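You operate a simulated robot arm through the tools that you are given. There is no shell and no other tool.

The job below is to be done with a simulated robot arm. You get a single attempt, and the scene is never put back.

JOB
Put things in order on the top of the desk. At the end: the yellow stock bottle stands where the teal cup stood; the beige marker stands where the yellow stock bottle stood; the brown pine stick stands where the beige marker stood; the teal cup is in the grey bucket; whatever was shut is shut again. Leave all else as you found it, and nothing knocked over. Set down upright: teal cup.

It is judged by the outcome, as a careful person would: the job done as asked, and still so three seconds after it is handed in. It fails if anything else is knocked over, pushed out of place, dropped, spilled or broken.

ROBOT AND FRAMES
A 6-joint arm with a two-finger parallel gripper, fixed in place. Base frame: the origin is at the foot of the arm, x ahead of it, y to its left, z up; the work surface is at about z = 0. Units: cm, degrees, N and s.
With the tool pointing down near the work surface it reaches from about 18 to 46 cm from the base axis. Its first joint turns from -70.0 to 70.0 degrees. Payload 1.9 kg.
Tool frame: the origin (TCP) lies between the finger pads and is the grasp point; the fingertips stand 2.3 cm ahead of it; z points along the fingers, y is the line along which they close. Largest opening 9.4 cm; finger width 3.8, thickness 1; the body of the gripper, 5.4 by 9.6 cm, starts 3.9 cm behind the TCP.
Orientation is told as [roll, pitch, yaw] about the base's x, y, z axes, in that order, counted from this pose: with the fingers straight down and closing along the base's y, the tool's x points along the base's -x, its y along +y and its z along -z.

CONTROLS
- The arm moves only by the tool apply_moves. Its argument "targets" is a list of rows, each a list of 3 entries, a list of its own where there are three numbers: the gripper command, from -1 (shut) to 1 (fully open), values between in proportion, then the shift along the tool's x, y, z in m, then the turn, a rotation vector about the tool's x, y, z in degrees. In form: [[gripper, [x, y, z], [rx, ry, rz]], ...]. A call has 1 to 20 rows; each row shifts and turns the commanded pose from where the row before left it, along the tool's axes as they then stand. Each row takes 0.2 s and may step no farther than 5 cm and 8.6 degrees from the row before; otherwise, or with a gripper value out of range, the whole call is refused. A pose out of reach is approached as far as the arm can. The call stops where the force on the tool passes 40 N (or 10 N more than at its start, if that is more) or the arm is blocked; 0.2 s more then pass. Each finger travels about 10.8 cm/s and halts on what it meets, pressing with about 39 N; the grip force reading is that of the motor and also rises with nothing between the fingers. The clock runs only during rows and for 0.2 s after the last one: add rows that do not move to give the fingers time. The reply holds the time, the measured pose of the TCP, the force on the tool along the base axes, the opening and the grip force, in the units named above and with some noise, with the torque about the TCP (base axes, N m) and any sound that the robot's microphone picked up.
- Cameras (640 x 400 px; columns grow to the right, rows downward): "scene" is fixed at [7.08, 33.68, 42.54]; the picture's right is [-0.56, -0.83, 0.00], its down [-0.45, 0.30, -0.84] and it looks along [0.69, -0.47, -0.54] (base axes); focal length 214 px, centre (320, 200). "wrist" rides on the gripper at [8.6, 1.6, -7.5] in the tool frame; the picture's right is [-0.18, 0.98, 0.00], its down [-0.58, -0.11, -0.81] and it looks along [-0.79, -0.15, 0.59] (tool axes); focal length 243 px, centre (320, 200). There is no depth. A picture from a camera that has moved, and an enlarged one, comes with that camera's place and axes in the base frame and with its lens. The place of the scene camera against the robot may be out by one fixed shift of up to 1.2 cm in any direction.
- camera(camera): a new picture of that camera. The clock stands still meanwhile.
- inspect(camera, box): a new picture of the part [left, top, right, bottom] of that camera's present view, enlarged. The clock stands still meanwhile.
- sign_off(): hands the job in; it is judged then, once.

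Nothing tells you positions but the pictures and the camera data. Unless the task says otherwise, let go and move clear before handing in.

The tools are called after "Emit:" as a command line: name --argument value ..., lists and objects as JSON in quotes. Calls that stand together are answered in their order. apply_moves: Moves the arm, as the interface text tells. Its arguments: {"type":"object","properties":{"targets":{"type":"array","items":{"type":"array"}}},"required":["targets"]} The other tools are called the same way: camera (camera) takes a picture; inspect (camera, box) takes an enlarged picture of a part of a camera's view; sign_off () hands the job in.

At the start:

```text
time_s: 0.0
eef_pos: [22.53, 2.48, 42.93]
orientation: [-0.1, -0.1, 0.0]
force: [-0.3, 0.6, -0.3]
moment: [0.01, 0.04, -0.02]
width: 9.4
finger_force: 0.1
```

scene: 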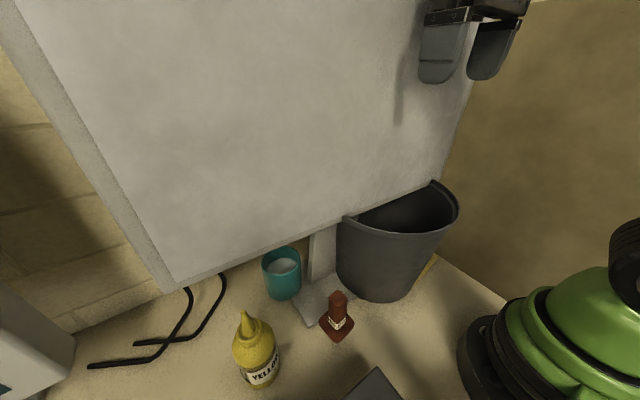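
wrist: 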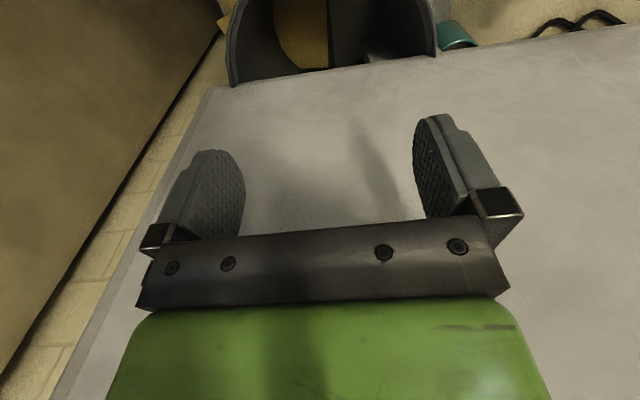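

I see a large pale panel behind the gripper, a grey bucket, a teal cup, the yellow bottle and a brown piece on a stand. I'll look closer before moving anything.

Emit:
inspect --camera "scene" --box '[220, 170, 480, 400]'

Emit:
inspect --camera "scene" --box '[0, 200, 240, 400]'

Emit:
inspect --camera "wrist" --box '[200, 0, 640, 120]'

Emit:
camera --camera "wrist"

```text
1.74 times, centred on (350, 285) of scene
camera zoom: at [7.08, 33.68, 42.54], right [-0.56, -0.83, 0.0], down [-0.45, 0.3, -0.84], along [0.69, -0.47, -0.54], focal length 373 px, centre (268, 52)
```

zoom: 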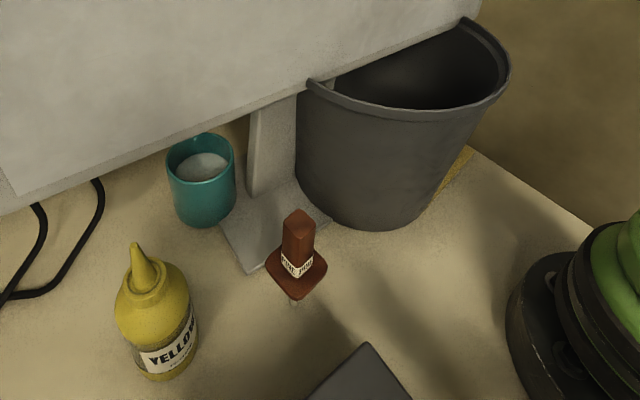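

```text
2.00 times, centred on (120, 300) of scene
camera zoom: at [7.08, 33.68, 42.54], right [-0.56, -0.83, 0.0], down [-0.45, 0.3, -0.84], along [0.69, -0.47, -0.54], focal length 429 px, centre (720, 0)
```

zoom: 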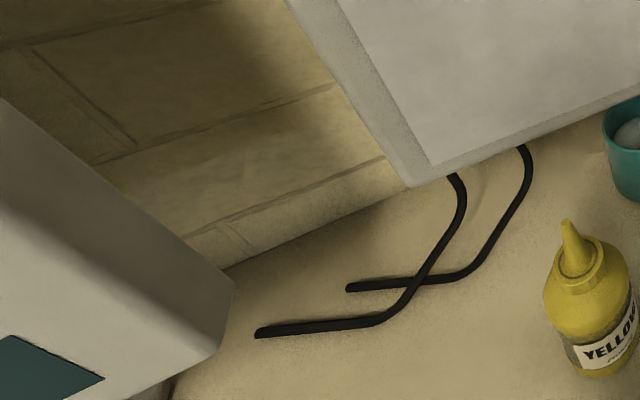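

```text
1.45 times, centred on (420, 60) of wrist
camera zoom: at [13.73, 4.15, 50.43], right [0.18, 0.98, 0.0], down [0.58, -0.11, 0.81], along [0.79, -0.15, -0.59], focal length 353 px, centre (174, 404)
```

zoom: 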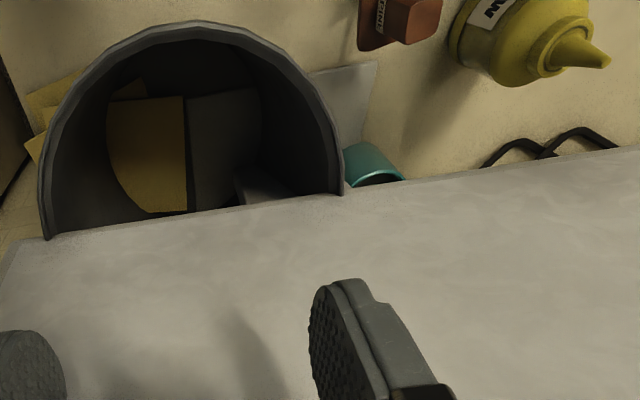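

```text
taken
camera wrist: at [13.73, 4.15, 50.43], right [0.18, 0.98, 0.0], down [0.58, -0.11, 0.81], along [0.79, -0.15, -0.59], focal length 243 px, centre (320, 200)
```

wrist: 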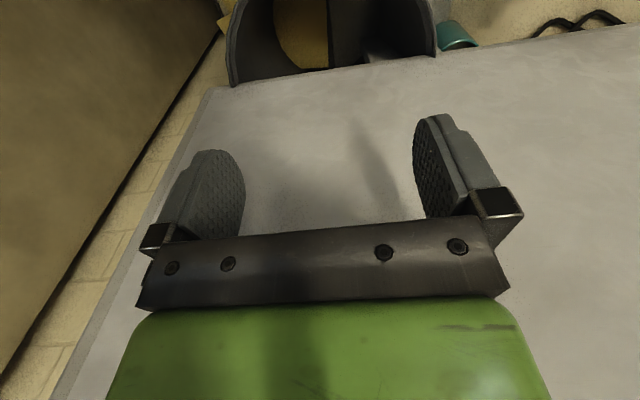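

The pale panel looks like an upright monitor at about x=28. Its lower edge is near z=21, with the bucket half under it and the cup behind its plane. The marker isn't visible yet, so I'll shift the arm left and back to see the left part of the desk with the wrist camera.

Emit:
apply_moves --targets '[[1, [0.01, 0.03, 0], [0, 0, 0]], [1, [0.01, 0.04, 0], [0, 0, 0]], [1, [0.01, 0.04, 0], [0, 0, 0]], [1, [0.01, 0.03, 0], [0, 0, 0]], [1, [0, 0, 0], [0, 0, 0]]]'

```text
time_s: 1.2
eef_pos: [18.32, 16.65, 42.78]
orientation: [0.0, -0.1, 0.0]
force: [1.0, 0.1, 0.8]
moment: [0.01, 0.0, 0.0]
width: 9.37
finger_force: 0.1
```

The arm moved freely to (18, 17, 43). Now I'll take pictures from both cameras.

Emit:
camera --camera "wrist"

Emit:
camera --camera "scene"

```text
taken
camera wrist: at [9.57, 18.28, 50.34], right [0.18, 0.98, 0.0], down [0.58, -0.11, 0.81], along [0.79, -0.15, -0.59], focal length 243 px, centre (320, 200)
```

wrist: 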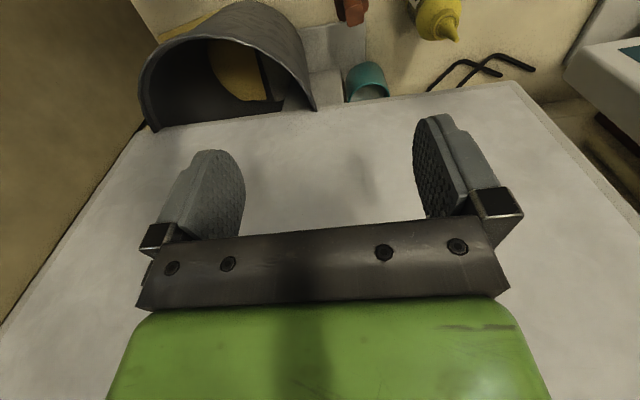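

```text
taken
```

scene: 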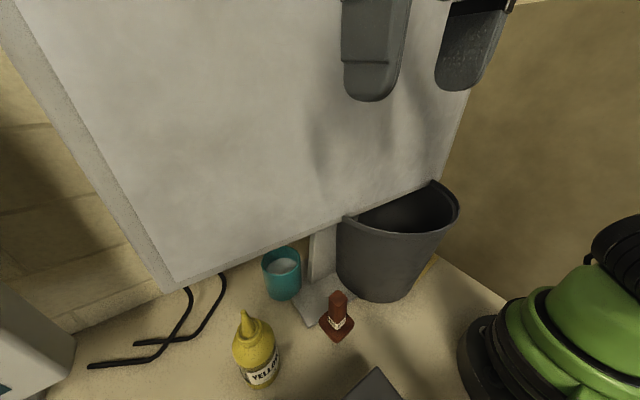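

I need to see the desk nearer the base to find the beige marker. I'll pitch the wrist camera further down.

Emit:
apply_moves --targets '[[1, [0, 0, 0], [0, 8, 0]], [1, [0, 0, 0], [0, 8, 0]], [1, [0, 0, 0], [0, 8, 0]], [1, [0, 0, 0], [0, 8, 0]], [1, [0, 0, 0], [0, 0, 0]]]'

Emit:
camera --camera "wrist"

```text
time_s: 2.4
eef_pos: [17.23, 16.29, 40.17]
orientation: [0.0, 31.9, 0.1]
force: [-0.1, -0.1, -0.1]
moment: [-0.04, 0.03, 0.0]
width: 9.4
finger_force: 0.1
out of reach, approached as far as the arm can: row 3, 4
```

```text
taken
camera wrist: at [13.72, 17.97, 51.09], right [0.16, 0.98, -0.1], down [0.92, -0.11, 0.38], along [0.36, -0.15, -0.92], focal length 243 px, centre (320, 200)
```

wrist: 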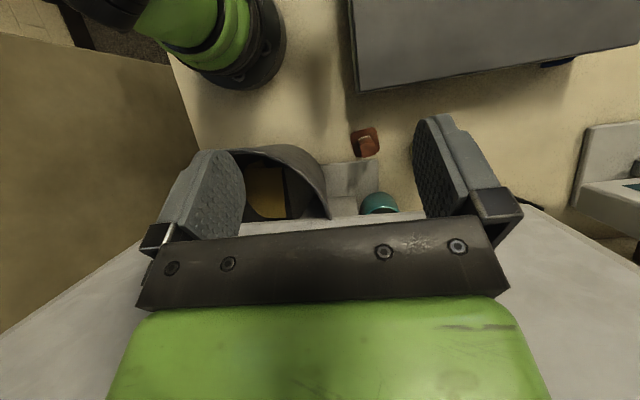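

Emit:
inspect --camera "wrist" --box '[320, 0, 640, 200]'

Emit:
inspect --camera "scene" --box '[280, 290, 440, 400]'

Emit:
inspect --camera "wrist" --box '[200, 100, 440, 240]'

```text
2.00 times, centred on (480, 100) of wrist
camera zoom: at [13.72, 17.97, 51.09], right [0.16, 0.98, -0.1], down [0.92, -0.11, 0.38], along [0.36, -0.15, -0.92], focal length 485 px, centre (0, 400)
```

zoom: 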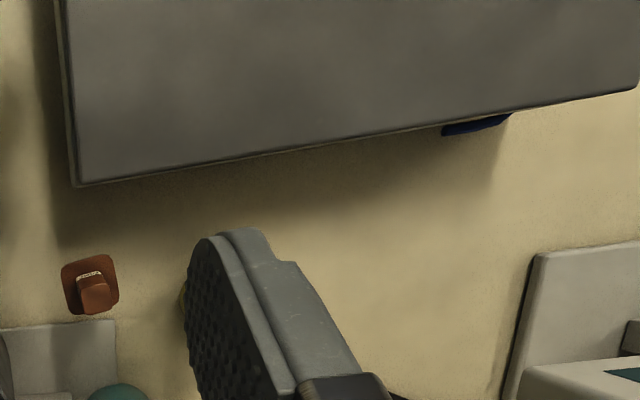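

```text
3.64 times, centred on (360, 345) of scene
camera zoom: at [7.08, 33.68, 42.54], right [-0.56, -0.83, 0.0], down [-0.45, 0.3, -0.84], along [0.69, -0.47, -0.54], focal length 780 px, centre (174, -327)
```

zoom: 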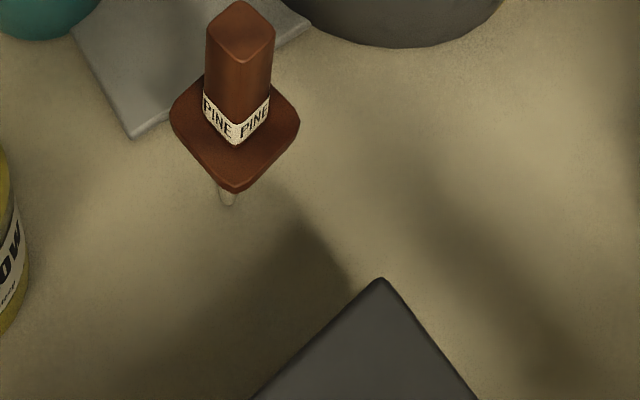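

```text
2.67 times, centred on (320, 170) of wrist
camera zoom: at [13.72, 17.97, 51.09], right [0.16, 0.98, -0.1], down [0.92, -0.11, 0.38], along [0.36, -0.15, -0.92], focal length 647 px, centre (320, 280)
```

zoom: 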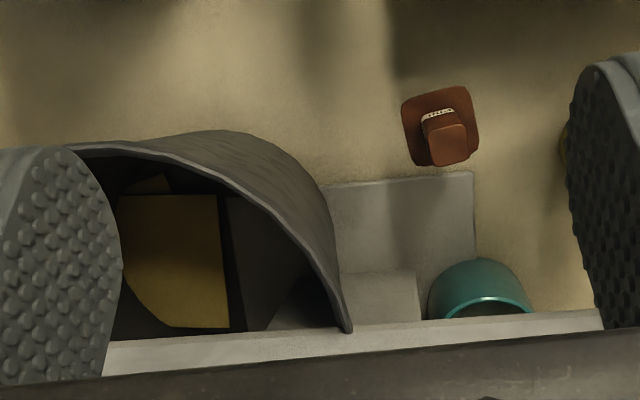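

A grey flat-topped box stands close by on the left at about x<12, y>20, with something dark blue under its far edge. I'll pitch back and yaw left to look at the left side of the desk.

Emit:
apply_moves --targets '[[1, [0, 0, 0], [0, -8, 0]], [1, [0, 0, 0], [0, -8, 0]], [1, [0, 0, 0], [0, -8, 0]], [1, [0, 0.02, 0], [0, 0, -8]], [1, [0, 0.02, 0], [0, 0, -8]], [1, [0, 0.02, 0], [0, 0, -8]], [1, [0, 0, 0], [0, 0, -8]], [1, [0, 0, 0], [0, 0, -8]], [1, [0, 0, 0], [0, 0, 0]]]'

Emit:
camera --camera "wrist"

```text
time_s: 4.4
eef_pos: [16.35, 22.17, 40.33]
orientation: [5.1, 6.1, 40.4]
force: [0.7, -0.1, -0.1]
moment: [0.0, 0.01, -0.03]
width: 9.4
finger_force: 0.0
```

```text
taken
camera wrist: at [9.71, 17.89, 48.85], right [-0.49, 0.87, 0.07], down [0.62, 0.29, 0.73], along [0.61, 0.4, -0.68], focal length 243 px, centre (320, 200)
```

wrist: 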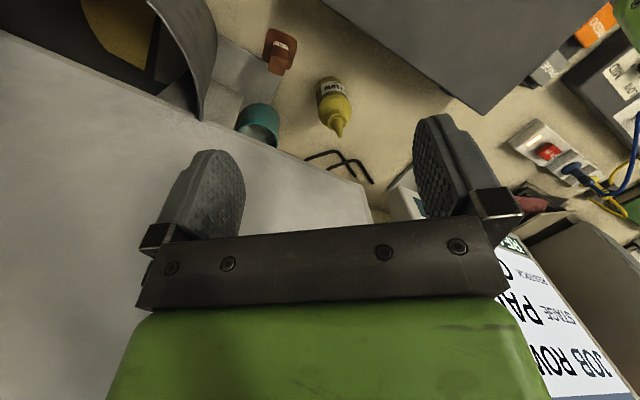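

The left side holds sockets, cables and a job board, but still no marker. I'll straighten the tool and come lower to look beneath and behind the monitor.

Emit:
apply_moves --targets '[[1, [0, 0, 0], [0, 0, 8]], [1, [0, 0, 0], [0, 0, 8]], [1, [0, 0, 0], [0, 0, 8]], [1, [0, 0, 0], [0, 0, 8]], [1, [0, 0, 0], [0, 0, 8]], [1, [0, 0, 0], [0, -8, 0]], [1, [0, 0.01, 0.04], [0, 0, 0]], [1, [0, 0.01, 0.05], [0, 0, 0]], [1, [0, 0, 0.05], [0, 0, 0]], [1, [0, 0, 0], [0, 0, 0]]]'

Emit:
camera --camera "wrist"

Emit:
camera --camera "scene"

```text
refused: row 8 steps farther than a row can; nothing moved
```

```text
taken
camera wrist: at [9.71, 17.89, 48.85], right [-0.49, 0.87, 0.07], down [0.62, 0.29, 0.73], along [0.61, 0.4, -0.68], focal length 243 px, centre (320, 200)
```

wrist: 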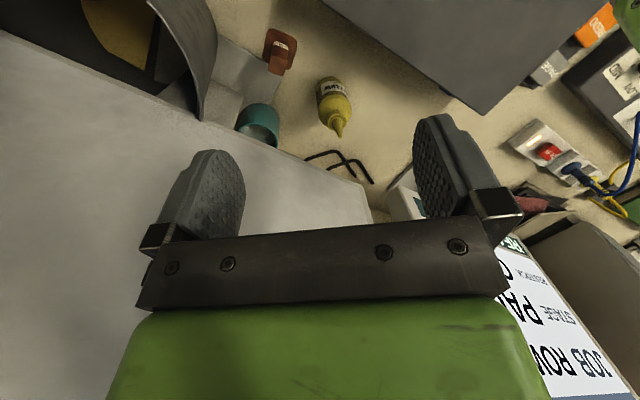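

```text
taken
```

scene: 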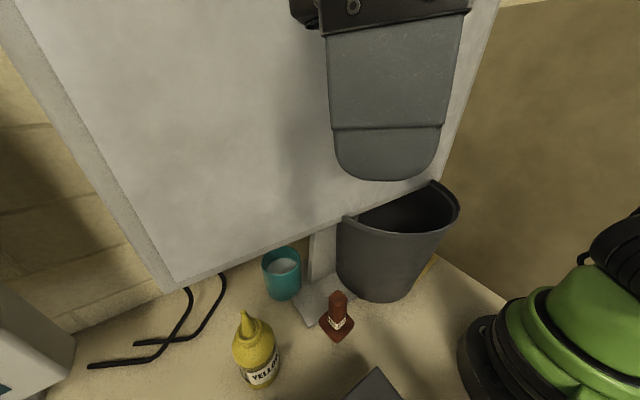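

The call was refused because one row was too long, so nothing moved. I'll zoom into this view before retrying.

Emit:
inspect --camera "wrist" --box '[200, 0, 420, 200]'

Emit:
inspect --camera "wrist" --box '[440, 0, 640, 220]'

Emit:
apply_moves --targets '[[1, [0, 0, 0], [0, 0, 8]], [1, [0, 0, 0], [0, 0, 8]], [1, [0, 0, 0], [0, 0, 8]], [1, [0, 0, 0], [0, 0, 8]], [1, [0, 0, 0], [0, 0, 8]], [1, [0, 0, 0], [0, -8, 0]], [1, [0, 0.01, 0.04], [0, 0, 0]], [1, [0, 0.01, 0.04], [0, 0, 0]], [1, [0, 0, 0.05], [0, 0, 0]], [1, [0, 0, 0], [0, 0, 0]]]'

Emit:
camera --camera "wrist"

Emit:
camera --camera "scene"

```text
2.00 times, centred on (310, 100) of wrist
camera zoom: at [9.71, 17.89, 48.85], right [-0.49, 0.87, 0.07], down [0.62, 0.29, 0.73], along [0.61, 0.4, -0.68], focal length 485 px, centre (340, 400)
```

zoom: 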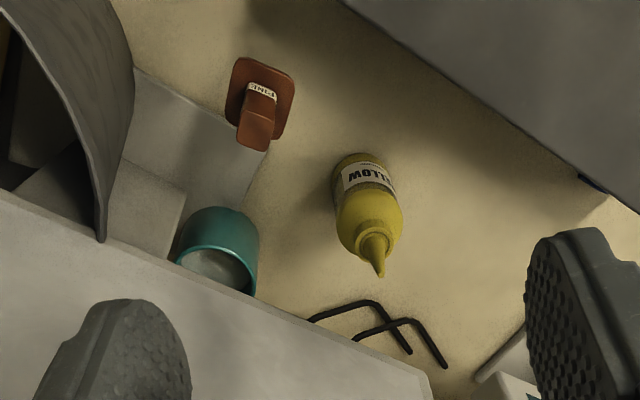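

```text
1.82 times, centred on (540, 110) of wrist
camera zoom: at [9.71, 17.89, 48.85], right [-0.49, 0.87, 0.07], down [0.62, 0.29, 0.73], along [0.61, 0.4, -0.68], focal length 441 px, centre (-80, 364)
```

zoom: 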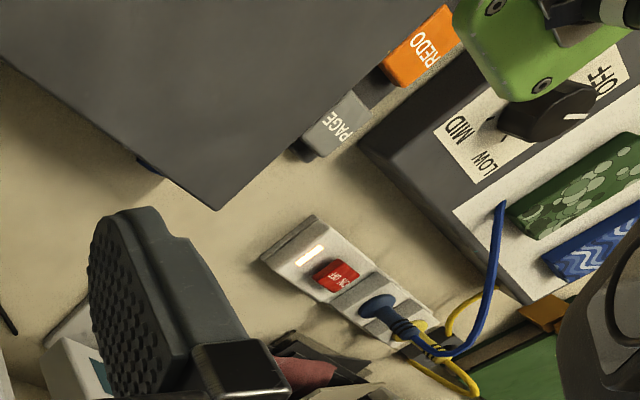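

```text
time_s: 6.6
eef_pos: [15.98, 23.96, 27.55]
orientation: [0.0, -0.1, 0.0]
force: [0.6, -0.5, 0.6]
moment: [0.04, -0.03, 0.03]
width: 9.4
finger_force: 0.0
```

```text
taken
camera wrist: at [7.31, 25.63, 35.03], right [0.18, 0.98, 0.0], down [0.58, -0.11, 0.81], along [0.79, -0.15, -0.59], focal length 243 px, centre (320, 200)
```

wrist: 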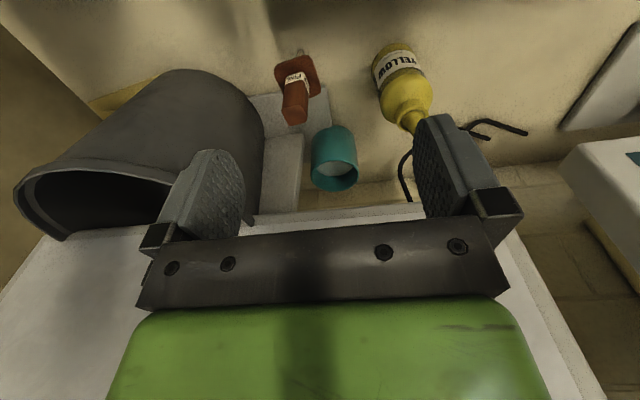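

```text
taken
```

scene: 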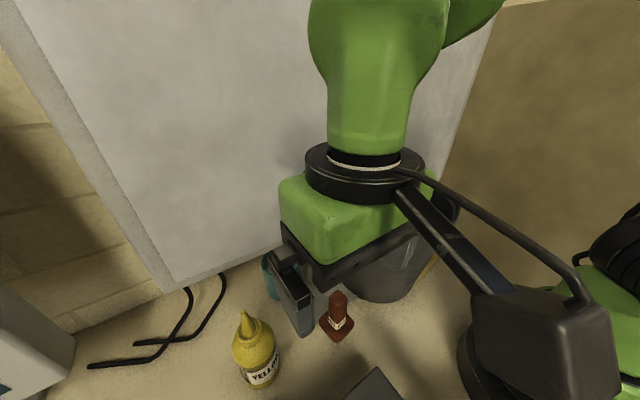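

Emit:
inspect --camera "wrist" --box '[220, 20, 460, 200]'

Emit:
inspect --camera "wrist" --box '[260, 40, 340, 130]'

Emit:
inspect --camera "wrist" --box '[0, 60, 260, 260]'

```text
2.22 times, centred on (340, 110) of wrist
camera zoom: at [7.31, 25.63, 35.03], right [0.18, 0.98, 0.0], down [0.58, -0.11, 0.81], along [0.79, -0.15, -0.59], focal length 539 px, centre (276, 400)
```

zoom: 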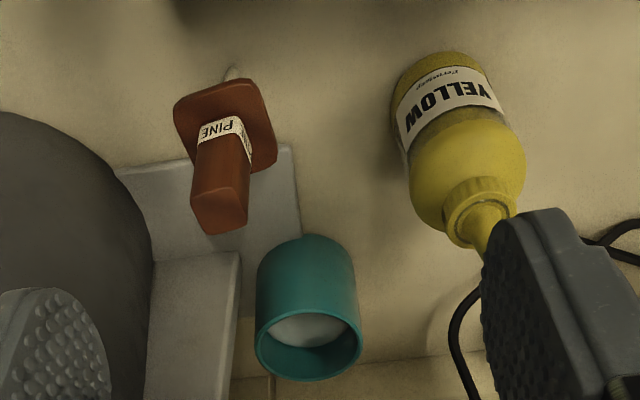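

```text
4.44 times, centred on (300, 85) of wrist
camera zoom: at [7.31, 25.63, 35.03], right [0.18, 0.98, 0.0], down [0.58, -0.11, 0.81], along [0.79, -0.15, -0.59], focal length 1078 px, centre (409, 711)
```

zoom: 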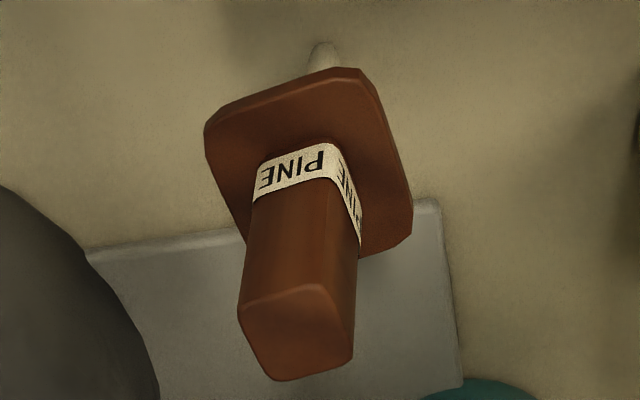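

```text
2.00 times, centred on (130, 160) of wrist
camera zoom: at [7.31, 25.63, 35.03], right [0.18, 0.98, 0.0], down [0.58, -0.11, 0.81], along [0.79, -0.15, -0.59], focal length 485 px, centre (700, 280)
```

zoom: 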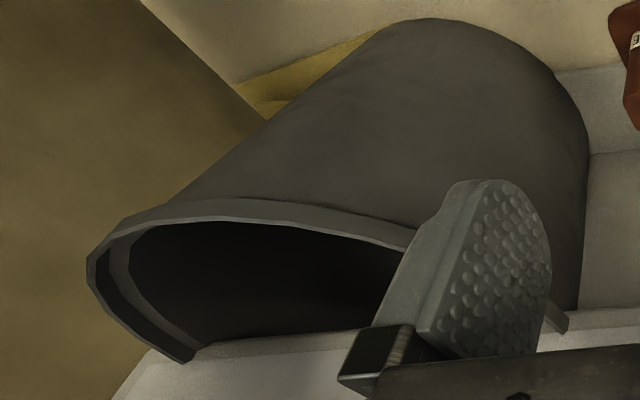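

The cup, bottle and stick are clear from here: cup about (34, 24), bottle about (23, 34), and the stick with its flange about (21.5, 20). Something pale is under the stick's flange, so I'll come lower to see it from the side.

Emit:
apply_moves --targets '[[1, [0, 0, 0.045], [0, 0, 0]], [1, [0, 0, 0.045], [0, 0, 0]], [1, [0, 0, 0.045], [0, 0, 0]], [1, [0, 0, 0.03], [0, 0, 0]], [1, [0, 0, 0], [0, 0, 0]]]'

Emit:
camera --camera "wrist"

Emit:
camera --camera "scene"

```text
time_s: 7.8
eef_pos: [16.48, 24.11, 10.79]
orientation: [0.0, -0.1, 0.0]
force: [0.4, 0.6, -0.1]
moment: [0.0, -0.02, 0.0]
width: 9.41
finger_force: 0.0
```

```text
taken
camera wrist: at [7.75, 25.8, 18.26], right [0.18, 0.98, 0.0], down [0.58, -0.11, 0.81], along [0.79, -0.15, -0.59], focal length 243 px, centre (320, 200)
```

wrist: 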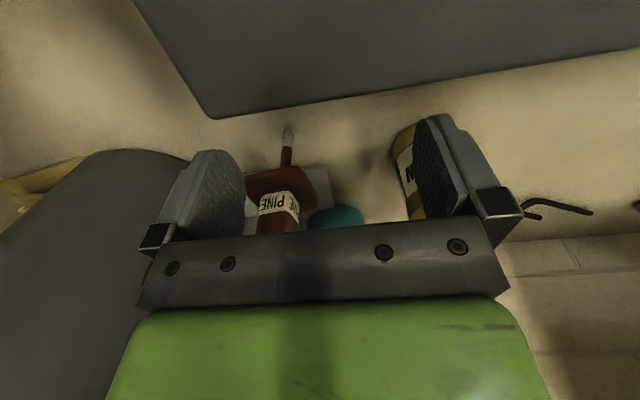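

```text
taken
```

scene: 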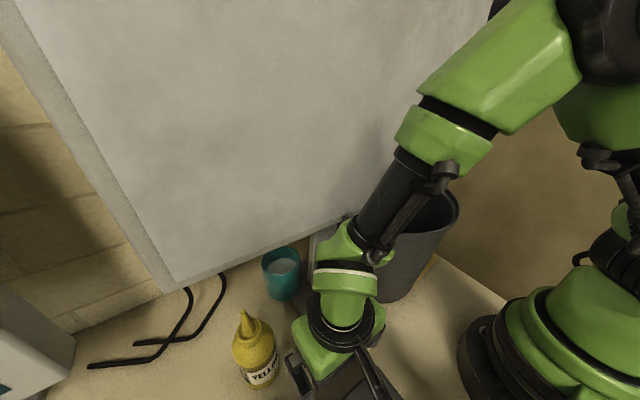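

Emit:
inspect --camera "wrist" --box '[230, 110, 410, 240]'

Emit:
inspect --camera "wrist" --box '[130, 0, 640, 140]'

```text
3.08 times, centred on (320, 175) of wrist
camera zoom: at [7.75, 25.8, 18.26], right [0.18, 0.98, 0.0], down [0.58, -0.11, 0.81], along [0.79, -0.15, -0.59], focal length 746 px, centre (320, 277)
```

zoom: 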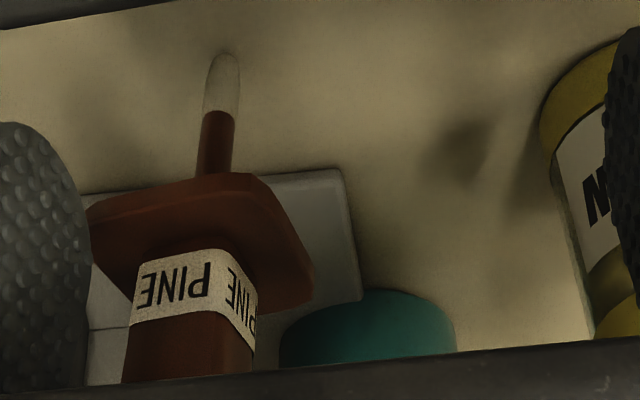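

```text
1.25 times, centred on (385, 70) of wrist
camera zoom: at [7.75, 25.8, 18.26], right [0.18, 0.98, 0.0], down [0.58, -0.11, 0.81], along [0.79, -0.15, -0.59], focal length 304 px, centre (238, 363)
```

zoom: 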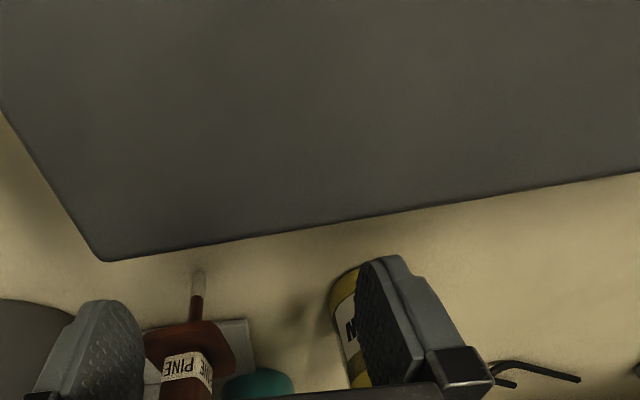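

The stick has a thin stem with a pale tip standing on the desk, with its flange near z=7. The grey box top is about z=9.7. Next I'll raise a little and pitch the tool forward so the camera looks nearly level under the monitor.

Emit:
apply_moves --targets '[[1, [0, 0, -0.045], [0, 0, 0]], [1, [0, 0, 0], [0, -8, 0]], [1, [0, 0, 0], [0, -8, 0]], [1, [0, 0, 0], [0, -8, 0]], [1, [0, 0, 0], [0, 0, 0]]]'

Emit:
camera --camera "wrist"

Emit:
camera --camera "scene"

```text
time_s: 9.0
eef_pos: [16.66, 23.99, 15.23]
orientation: [0.0, -24.0, 0.0]
force: [0.4, -0.7, -0.3]
moment: [-0.01, 0.02, 0.0]
width: 9.41
finger_force: 0.1
out of reach, approached as far as the arm can: row 4
```

```text
taken
camera wrist: at [5.69, 25.69, 18.66], right [0.17, 0.98, 0.08], down [0.2, -0.11, 0.97], along [0.96, -0.15, -0.22], focal length 243 px, centre (320, 200)
```

wrist: 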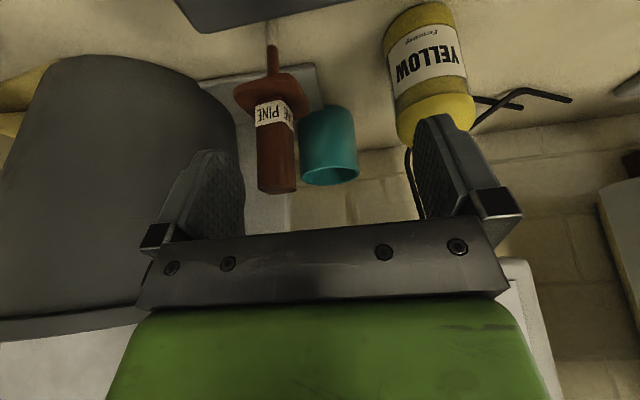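

```text
taken
```

scene: 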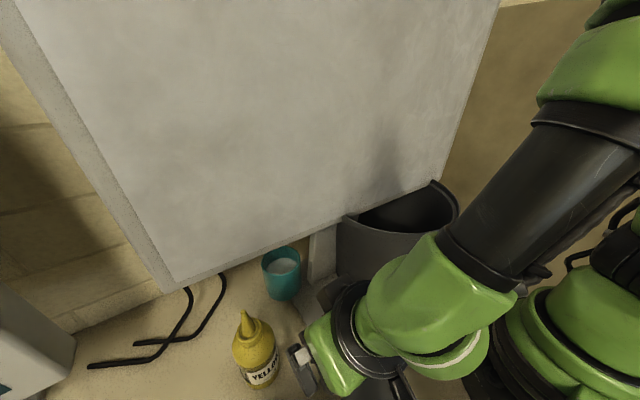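

Emit:
inspect --camera "wrist" --box '[200, 0, 440, 220]'

Emit:
inspect --camera "wrist" --box '[400, 0, 640, 200]'

Emit:
inspect --camera "wrist" --box '[0, 0, 240, 200]'

```text
1.82 times, centred on (320, 110) of wrist
camera zoom: at [5.69, 25.69, 18.66], right [0.17, 0.98, 0.08], down [0.2, -0.11, 0.97], along [0.96, -0.15, -0.22], focal length 441 px, centre (320, 364)
```

zoom: 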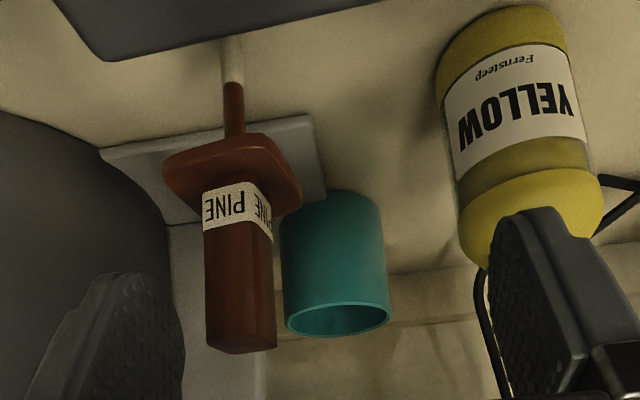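

```text
2.00 times, centred on (520, 100) of wrist
camera zoom: at [5.69, 25.69, 18.66], right [0.17, 0.98, 0.08], down [0.2, -0.11, 0.97], along [0.96, -0.15, -0.22], focal length 485 px, centre (-80, 400)
```

zoom: 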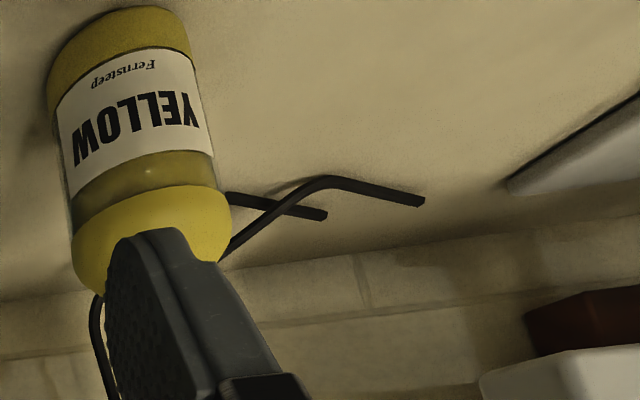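

```text
2.00 times, centred on (120, 100) of wrist
camera zoom: at [5.69, 25.69, 18.66], right [0.17, 0.98, 0.08], down [0.2, -0.11, 0.97], along [0.96, -0.15, -0.22], focal length 485 px, centre (720, 400)
```

zoom: 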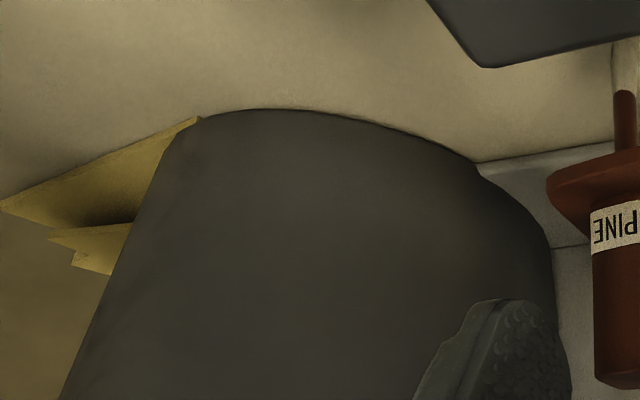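

Behind the cup there's only a tiled wall, and no marker in this area. The near grey slab may be a shelf or a lidded box, so I'll raise the arm and yaw round to look at its front and what's beneath it.

Emit:
apply_moves --targets '[[1, [0, 0, 0], [0, 8, 0]], [1, [0, 0, 0], [0, 8, 0]], [1, [0, 0, 0], [0, 8, 0]], [1, [0.005, 0, -0.04], [0, 0, 0]], [1, [0.005, 0, -0.04], [0, 0, 0]], [1, [0, 0, -0.03], [0, 0, -8]], [1, [0, 0, 0], [0, 0, -8]], [1, [0, 0, 0], [0, 0, -8]], [1, [0, 0, 0], [0, 0, -8]], [1, [0, 0, 0], [0, 0, -8]], [1, [0, 0, 0], [0, 0, -8]], [1, [0, 0, 0], [0, 0, -8]], [1, [0, 0, 0], [0, 0, -8]], [1, [0, 0, 0], [0, 0, -8]], [1, [0, 0, 0], [0, 0, -8]], [1, [0, 0, 0], [0, 0, -8]], [1, [0, 0, 0], [0, 0, -8]], [1, [0, 0, 0], [0, 0, 0]]]'

Emit:
camera --camera "wrist"

```text
time_s: 12.8
eef_pos: [15.62, 24.07, 26.29]
orientation: [0.1, 0.1, 96.2]
force: [1.2, -0.3, 0.2]
moment: [-0.01, -0.02, -0.02]
width: 9.4
finger_force: 0.0
```

```text
taken
camera wrist: at [14.86, 15.38, 33.81], right [-1.0, 0.08, 0.0], down [0.05, 0.59, 0.81], along [0.06, 0.8, -0.59], focal length 243 px, centre (320, 200)
```

wrist: 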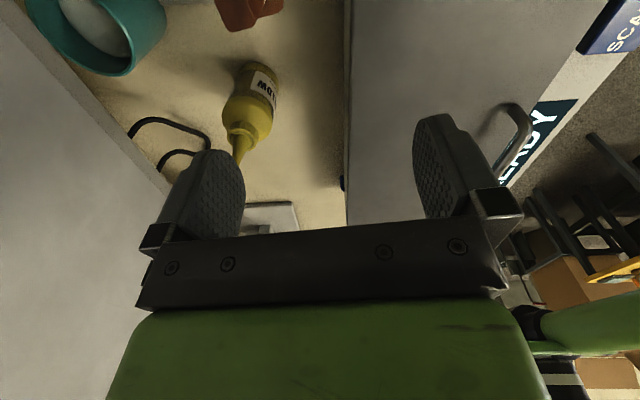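

There's a metal handle on the grey slab, so it may be a lid or hatch. I'll zoom in.

Emit:
inspect --camera "wrist" --box '[330, 0, 640, 200]'

Emit:
inspect --camera "wrist" --box '[140, 0, 360, 240]'

Emit:
camera --camera "scene"

```text
2.00 times, centred on (485, 100) of wrist
camera zoom: at [14.86, 15.38, 33.81], right [-1.0, 0.08, 0.0], down [0.05, 0.59, 0.81], along [0.06, 0.8, -0.59], focal length 485 px, centre (-10, 400)
```

zoom: 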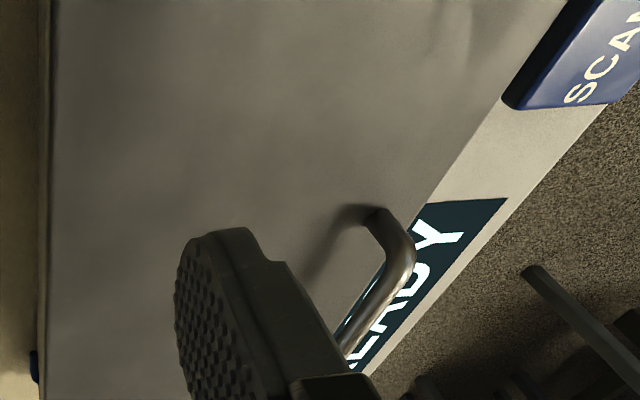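

```text
1.67 times, centred on (250, 120) of wrist
camera zoom: at [14.86, 15.38, 33.81], right [-1.0, 0.08, 0.0], down [0.05, 0.59, 0.81], along [0.06, 0.8, -0.59], focal length 404 px, centre (437, 333)
```

zoom: 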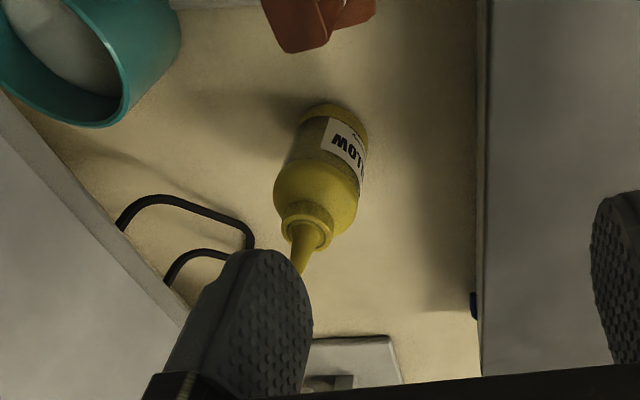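

```text
taken
```

scene: 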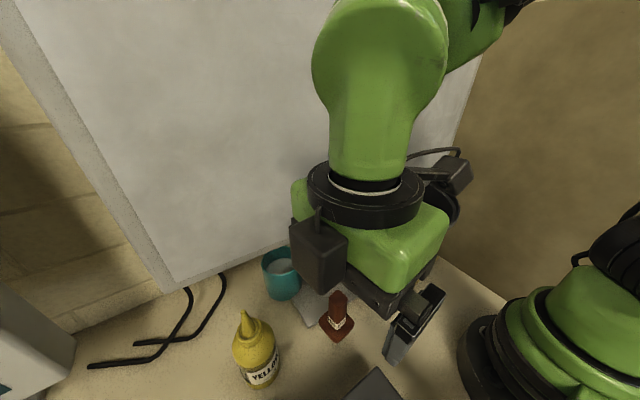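

The slab turns out to be the lid of a scanner-like device (READY, SCAN, PAGE, REDO). Its handle is at about x=-7, y=35, outside the arm's sweep. I still need the beige marker, so I'll turn back and look at the right side and into the bucket.

Emit:
apply_moves --targets '[[1, [0, 0, -0.03], [0, 0, 8]], [1, [0, 0, -0.03], [0, 0, 8]], [1, [0, 0, -0.03], [0, 0, 8]], [1, [0, 0, -0.03], [0, 0, 8]], [1, [0, 0, 0], [0, 0, 8]], [1, [0, 0, 0], [0, 0, 8]], [1, [0, 0, 0], [0, 0, 8]], [1, [0, 0, 0], [0, 0, 8]], [1, [0, 0, 0], [0, 0, 8]], [1, [0, 0, 0], [0, 0, 8]], [1, [0, 0, 0], [0, 0, 8]], [1, [0, 0, 0], [0, 0, 8]], [1, [0, -0.045, 0], [0, 0, 0]], [1, [0, -0.045, 0], [0, 0, 0]], [1, [0, -0.045, 0], [0, 0, 0]], [1, [0, -0.045, 0], [0, 0, 0]], [1, [0, -0.045, 0], [0, 0, 0]], [1, [0, -0.045, 0], [0, 0, 0]], [1, [0, 0, 0], [0, 8, 0]], [1, [0, 0, 0], [0, 0, 0]]]'

Emit:
camera --camera "wrist"

Emit:
camera --camera "scene"

```text
time_s: 17.0
eef_pos: [15.55, -3.0, 38.36]
orientation: [0.1, 8.0, 0.0]
force: [0.1, -0.4, 0.5]
moment: [0.0, 0.0, 0.01]
width: 9.39
finger_force: 0.0
```

```text
taken
camera wrist: at [8.05, -1.38, 47.01], right [0.18, 0.98, -0.03], down [0.69, -0.11, 0.72], along [0.7, -0.15, -0.7], focal length 243 px, centre (320, 200)
```

wrist: 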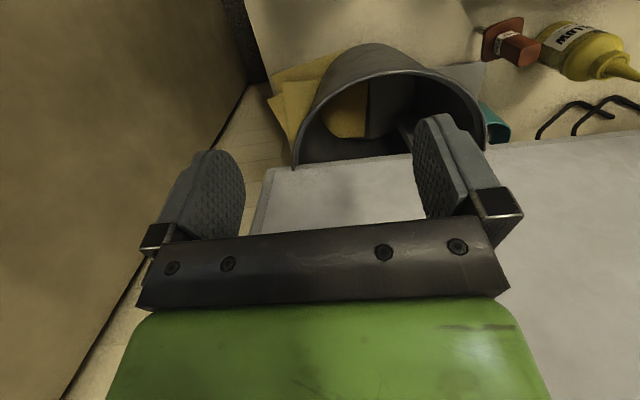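

```text
taken
```

scene: 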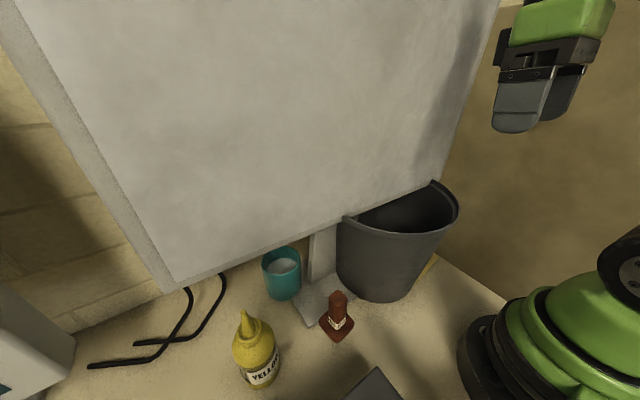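

Emit:
inspect --camera "wrist" --box '[230, 0, 520, 190]'

Emit:
inspect --camera "wrist" --box '[200, 40, 350, 180]'

```text
2.11 times, centred on (375, 95) of wrist
camera zoom: at [8.05, -1.38, 47.01], right [0.18, 0.98, -0.03], down [0.69, -0.11, 0.72], along [0.7, -0.15, -0.7], focal length 511 px, centre (204, 421)
```

zoom: 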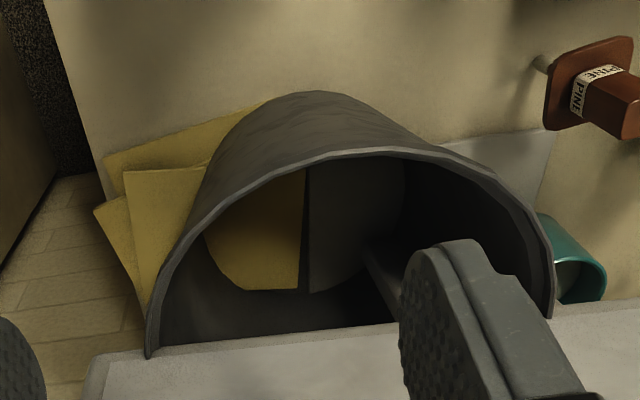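

```text
2.86 times, centred on (275, 110) of wrist
camera zoom: at [8.05, -1.38, 47.01], right [0.18, 0.98, -0.03], down [0.69, -0.11, 0.72], along [0.7, -0.15, -0.7], focal length 693 px, centre (449, 457)
```

zoom: 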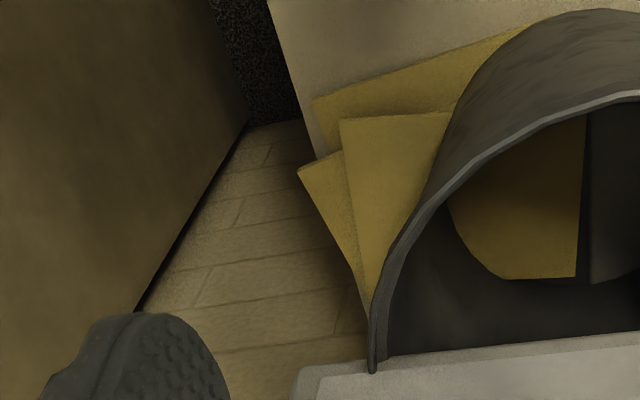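

The desk ends near y=-8 with floor beyond. The bucket stands partly on yellow sheets, and I can see no marker on the right side. I'll check the stick's pale lower end and the bucket interior in more detail.

Emit:
inspect --camera "wrist" --box '[440, 0, 560, 80]'

Emit:
inspect --camera "wrist" --box '[290, 60, 450, 170]'

Emit:
inspect --camera "scene" --box '[290, 160, 470, 360]'

```text
5.00 times, centred on (500, 40) of wrist
camera zoom: at [8.05, -1.38, 47.01], right [0.18, 0.98, -0.03], down [0.69, -0.11, 0.72], along [0.7, -0.15, -0.7], focal length 1213 px, centre (-580, 1000)
```

zoom: 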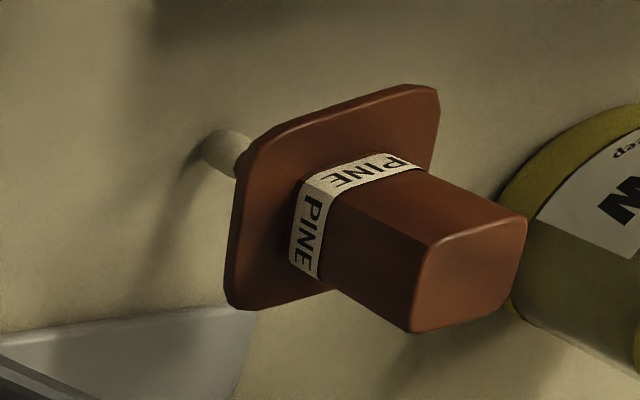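

```text
3.64 times, centred on (370, 115) of wrist
camera zoom: at [8.05, -1.38, 47.01], right [0.18, 0.98, -0.03], down [0.69, -0.11, 0.72], along [0.7, -0.15, -0.7], focal length 882 px, centre (138, 509)
```

zoom: 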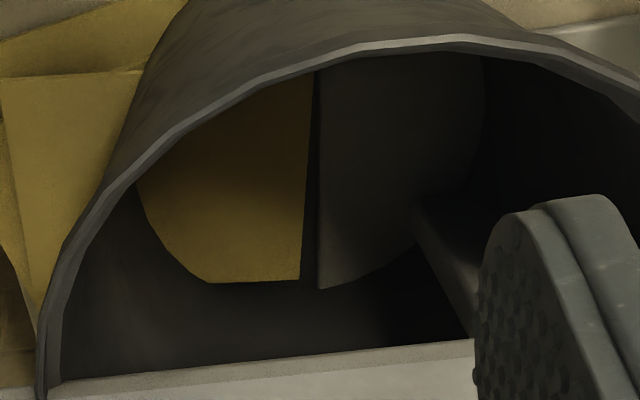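

```text
2.00 times, centred on (380, 260) of scene
camera zoom: at [7.08, 33.68, 42.54], right [-0.56, -0.83, 0.0], down [-0.45, 0.3, -0.84], along [0.69, -0.47, -0.54], focal length 429 px, centre (200, 80)
```

zoom: 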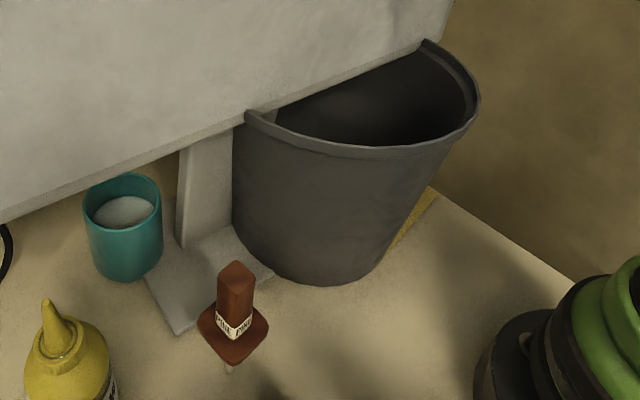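

The cup holds something pale, probably liquid, so it must stay upright. Next I'll look from the left, low down and toward the back right, to see behind the post and bucket.

Emit:
apply_moves --targets '[[1, [0, 0, 0], [0, -8, 0]], [1, [0, 0.045, 0], [0, 0, 0]], [1, [0, 0.045, 0], [0, 0, 0]], [1, [0, 0.045, 0], [0, 0, 0]], [1, [0, 0.045, 0], [0, 0, 0]], [1, [0, 0.045, 0], [0, 0, 0]], [1, [0, 0.045, 0], [0, 0, 0]], [1, [0, 0, 0], [0, 0, 7.5]], [1, [0, 0, 0], [0, 0, 7.5]], [1, [0, 0, 0], [0, 0, 7.5]], [1, [0, 0, 0], [0, 0, 7.5]], [1, [0, 0, 0], [0, 0, 7.5]], [1, [0, 0, 0.04], [0, 0, 7.5]], [1, [0, 0, 0.045], [0, 0, 0]], [1, [0, 0, 0.045], [0, 0, 0]], [1, [0, 0, 0.045], [0, 0, 0]], [1, [0, 0, 0], [0, -8, 0]], [1, [0, 0, 0], [0, -8, 0]], [1, [0, 0, 0], [0, -8, 0]], [1, [0, 0, 0], [0, 0, 0]]]'

Emit:
camera --camera "wrist"

Emit:
camera --camera "scene"

```text
time_s: 21.2
eef_pos: [16.55, 23.69, 20.73]
orientation: [0.0, -24.1, -45.1]
force: [0.0, -0.8, -0.2]
moment: [0.0, 0.0, -0.02]
width: 9.4
finger_force: 0.1
out of reach, approached as far as the arm can: row 19
```

```text
taken
camera wrist: at [9.91, 32.6, 24.07], right [0.81, 0.58, 0.08], down [0.06, -0.22, 0.97], along [0.58, -0.79, -0.22], focal length 243 px, centre (320, 200)
```

wrist: 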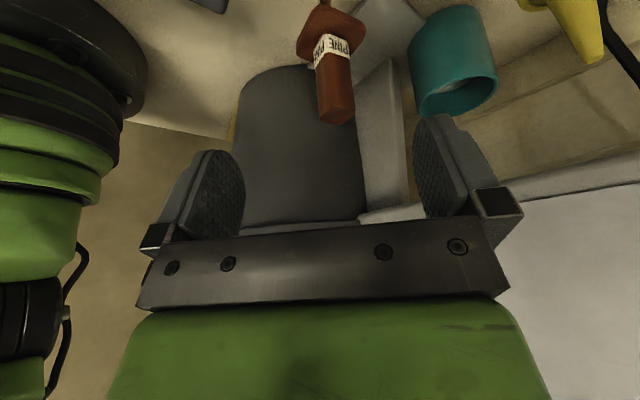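

```text
taken
```

scene: 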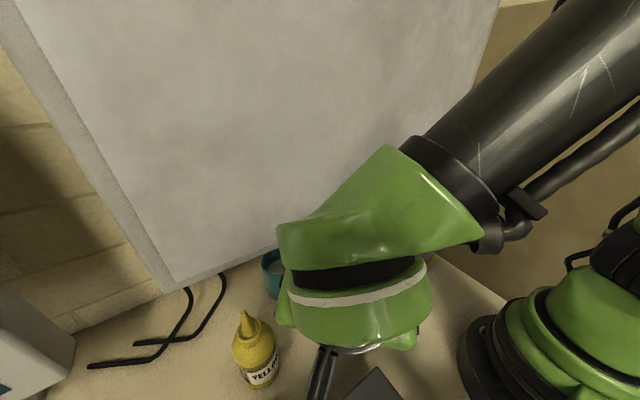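

Emit:
inspect --camera "wrist" --box '[260, 0, 420, 130]'

Emit:
inspect --camera "wrist" --box '[120, 0, 330, 150]'

Emit:
inspect --camera "wrist" --box '[390, 0, 640, 200]'

```text
3.08 times, centred on (340, 65) of wrist
camera zoom: at [9.91, 32.6, 24.07], right [0.81, 0.58, 0.08], down [0.06, -0.22, 0.97], along [0.58, -0.79, -0.22], focal length 746 px, centre (258, 615)
```

zoom: 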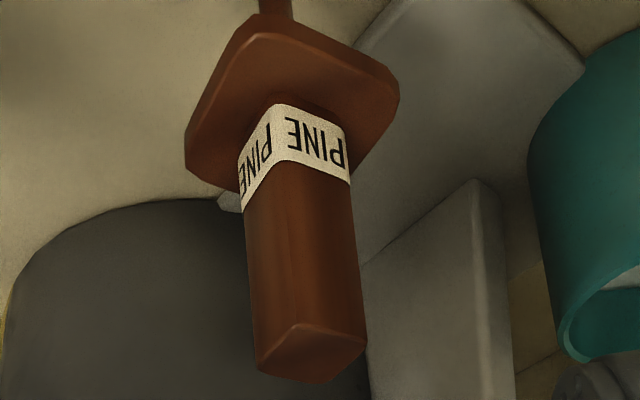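

```text
2.67 times, centred on (225, 75) of wrist
camera zoom: at [9.91, 32.6, 24.07], right [0.81, 0.58, 0.08], down [0.06, -0.22, 0.97], along [0.58, -0.79, -0.22], focal length 647 px, centre (573, 533)
```

zoom: 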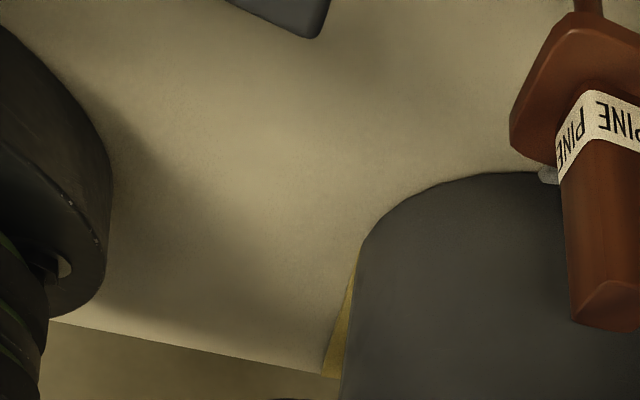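

```text
2.00 times, centred on (515, 100) of wrist
camera zoom: at [9.91, 32.6, 24.07], right [0.81, 0.58, 0.08], down [0.06, -0.22, 0.97], along [0.58, -0.79, -0.22], focal length 485 px, centre (-70, 400)
```

zoom: 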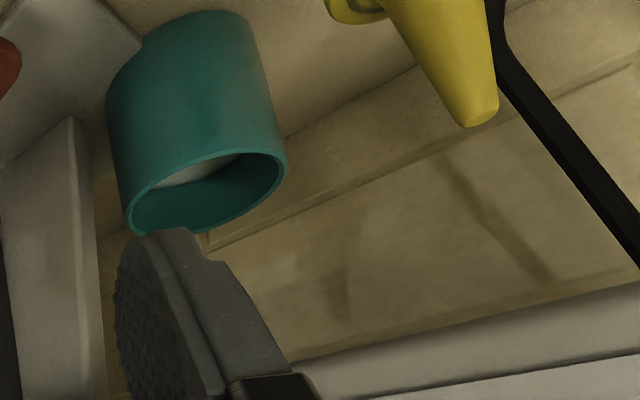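

There's still no marker. The only unseen reachable spots are behind the post and bucket, so I'll look from the right side of the desk, past the monitor's right edge.

Emit:
apply_moves --targets '[[1, [0, 0, 0], [0, 8, 0]], [1, [0, 0, 0], [0, 8, 0]], [1, [0, 0, 0], [0, 8, 0]], [1, [0, 0, -0.045], [0, 0, 0]], [1, [0, 0, -0.045], [0, 0, 0]], [1, [0, 0, -0.045], [0, 0, 0]], [1, [0, 0, -0.045], [0, 0, -7.5]], [1, [0, 0, 0], [0, 0, -7.5]], [1, [0, 0, 0], [0, 0, -7.5]], [1, [0, 0, 0], [0, 0, -7.5]], [1, [0, 0, 0], [0, 0, -7.5]], [1, [0, 0, 0], [0, 0, -7.5]], [1, [0, -0.045, 0], [0, 0, 0]], [1, [0, -0.045, 0], [0, 0, 0]], [1, [0, -0.045, 0], [0, 0, 0]], [1, [0, -0.045, 0], [0, 0, 0]], [1, [0, -0.045, 0], [0, 0, 0]], [1, [0, -0.045, 0], [0, 0, 0]], [1, [0, -0.045, 0], [0, 0, 0]], [1, [0, 0, 0], [0, 0, 0]]]'

Emit:
apply_moves --targets '[[1, [-0.01, -0.045, 0], [0, 0, 0]], [1, [-0.02, -0.045, 0], [0, 0, 0]], [1, [-0.03, -0.03, 0], [0, 0, 0]], [1, [0, 0, 0.03], [0, 0, -8]], [1, [0, 0, 0.03], [0, 0, -8]], [1, [0, 0, 0.03], [0, 0, -8]], [1, [0, 0, 0.03], [0, 0, -8]], [1, [0, 0, 0.03], [0, 0, -8]], [1, [0, 0, 0.03], [0, 0, -8]], [1, [0, 0, 0], [0, 0, 0]]]'

Emit:
camera --camera "wrist"

Emit:
camera --camera "scene"

```text
time_s: 25.4
eef_pos: [16.58, -7.67, 38.92]
orientation: [0.0, -0.2, 0.1]
force: [0.5, 0.8, 0.3]
moment: [0.0, -0.01, -0.01]
width: 9.4
finger_force: 0.2
```

```text
time_s: 27.6
eef_pos: [22.7, -19.93, 20.75]
orientation: [0.1, 0.0, 48.1]
force: [-0.7, 0.2, -0.6]
moment: [-0.03, -0.03, -0.03]
width: 9.38
finger_force: 0.2
```

```text
taken
camera wrist: at [15.63, -25.22, 28.25], right [-0.61, 0.79, 0.0], down [0.47, 0.36, 0.81], along [0.64, 0.49, -0.59], focal length 243 px, centre (320, 200)
```

wrist: 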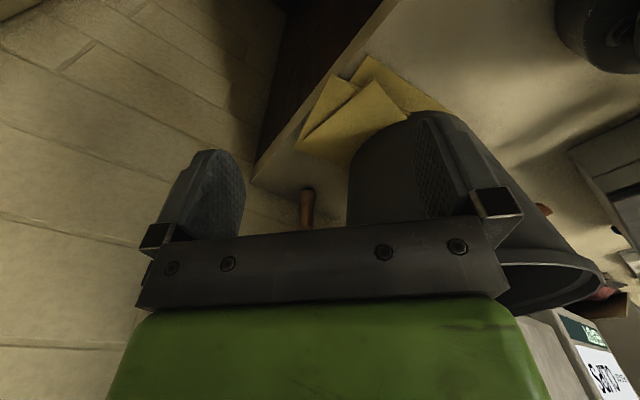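

```text
taken
```

scene: 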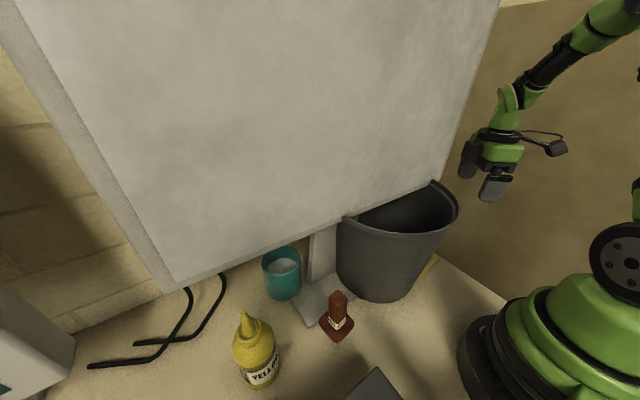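

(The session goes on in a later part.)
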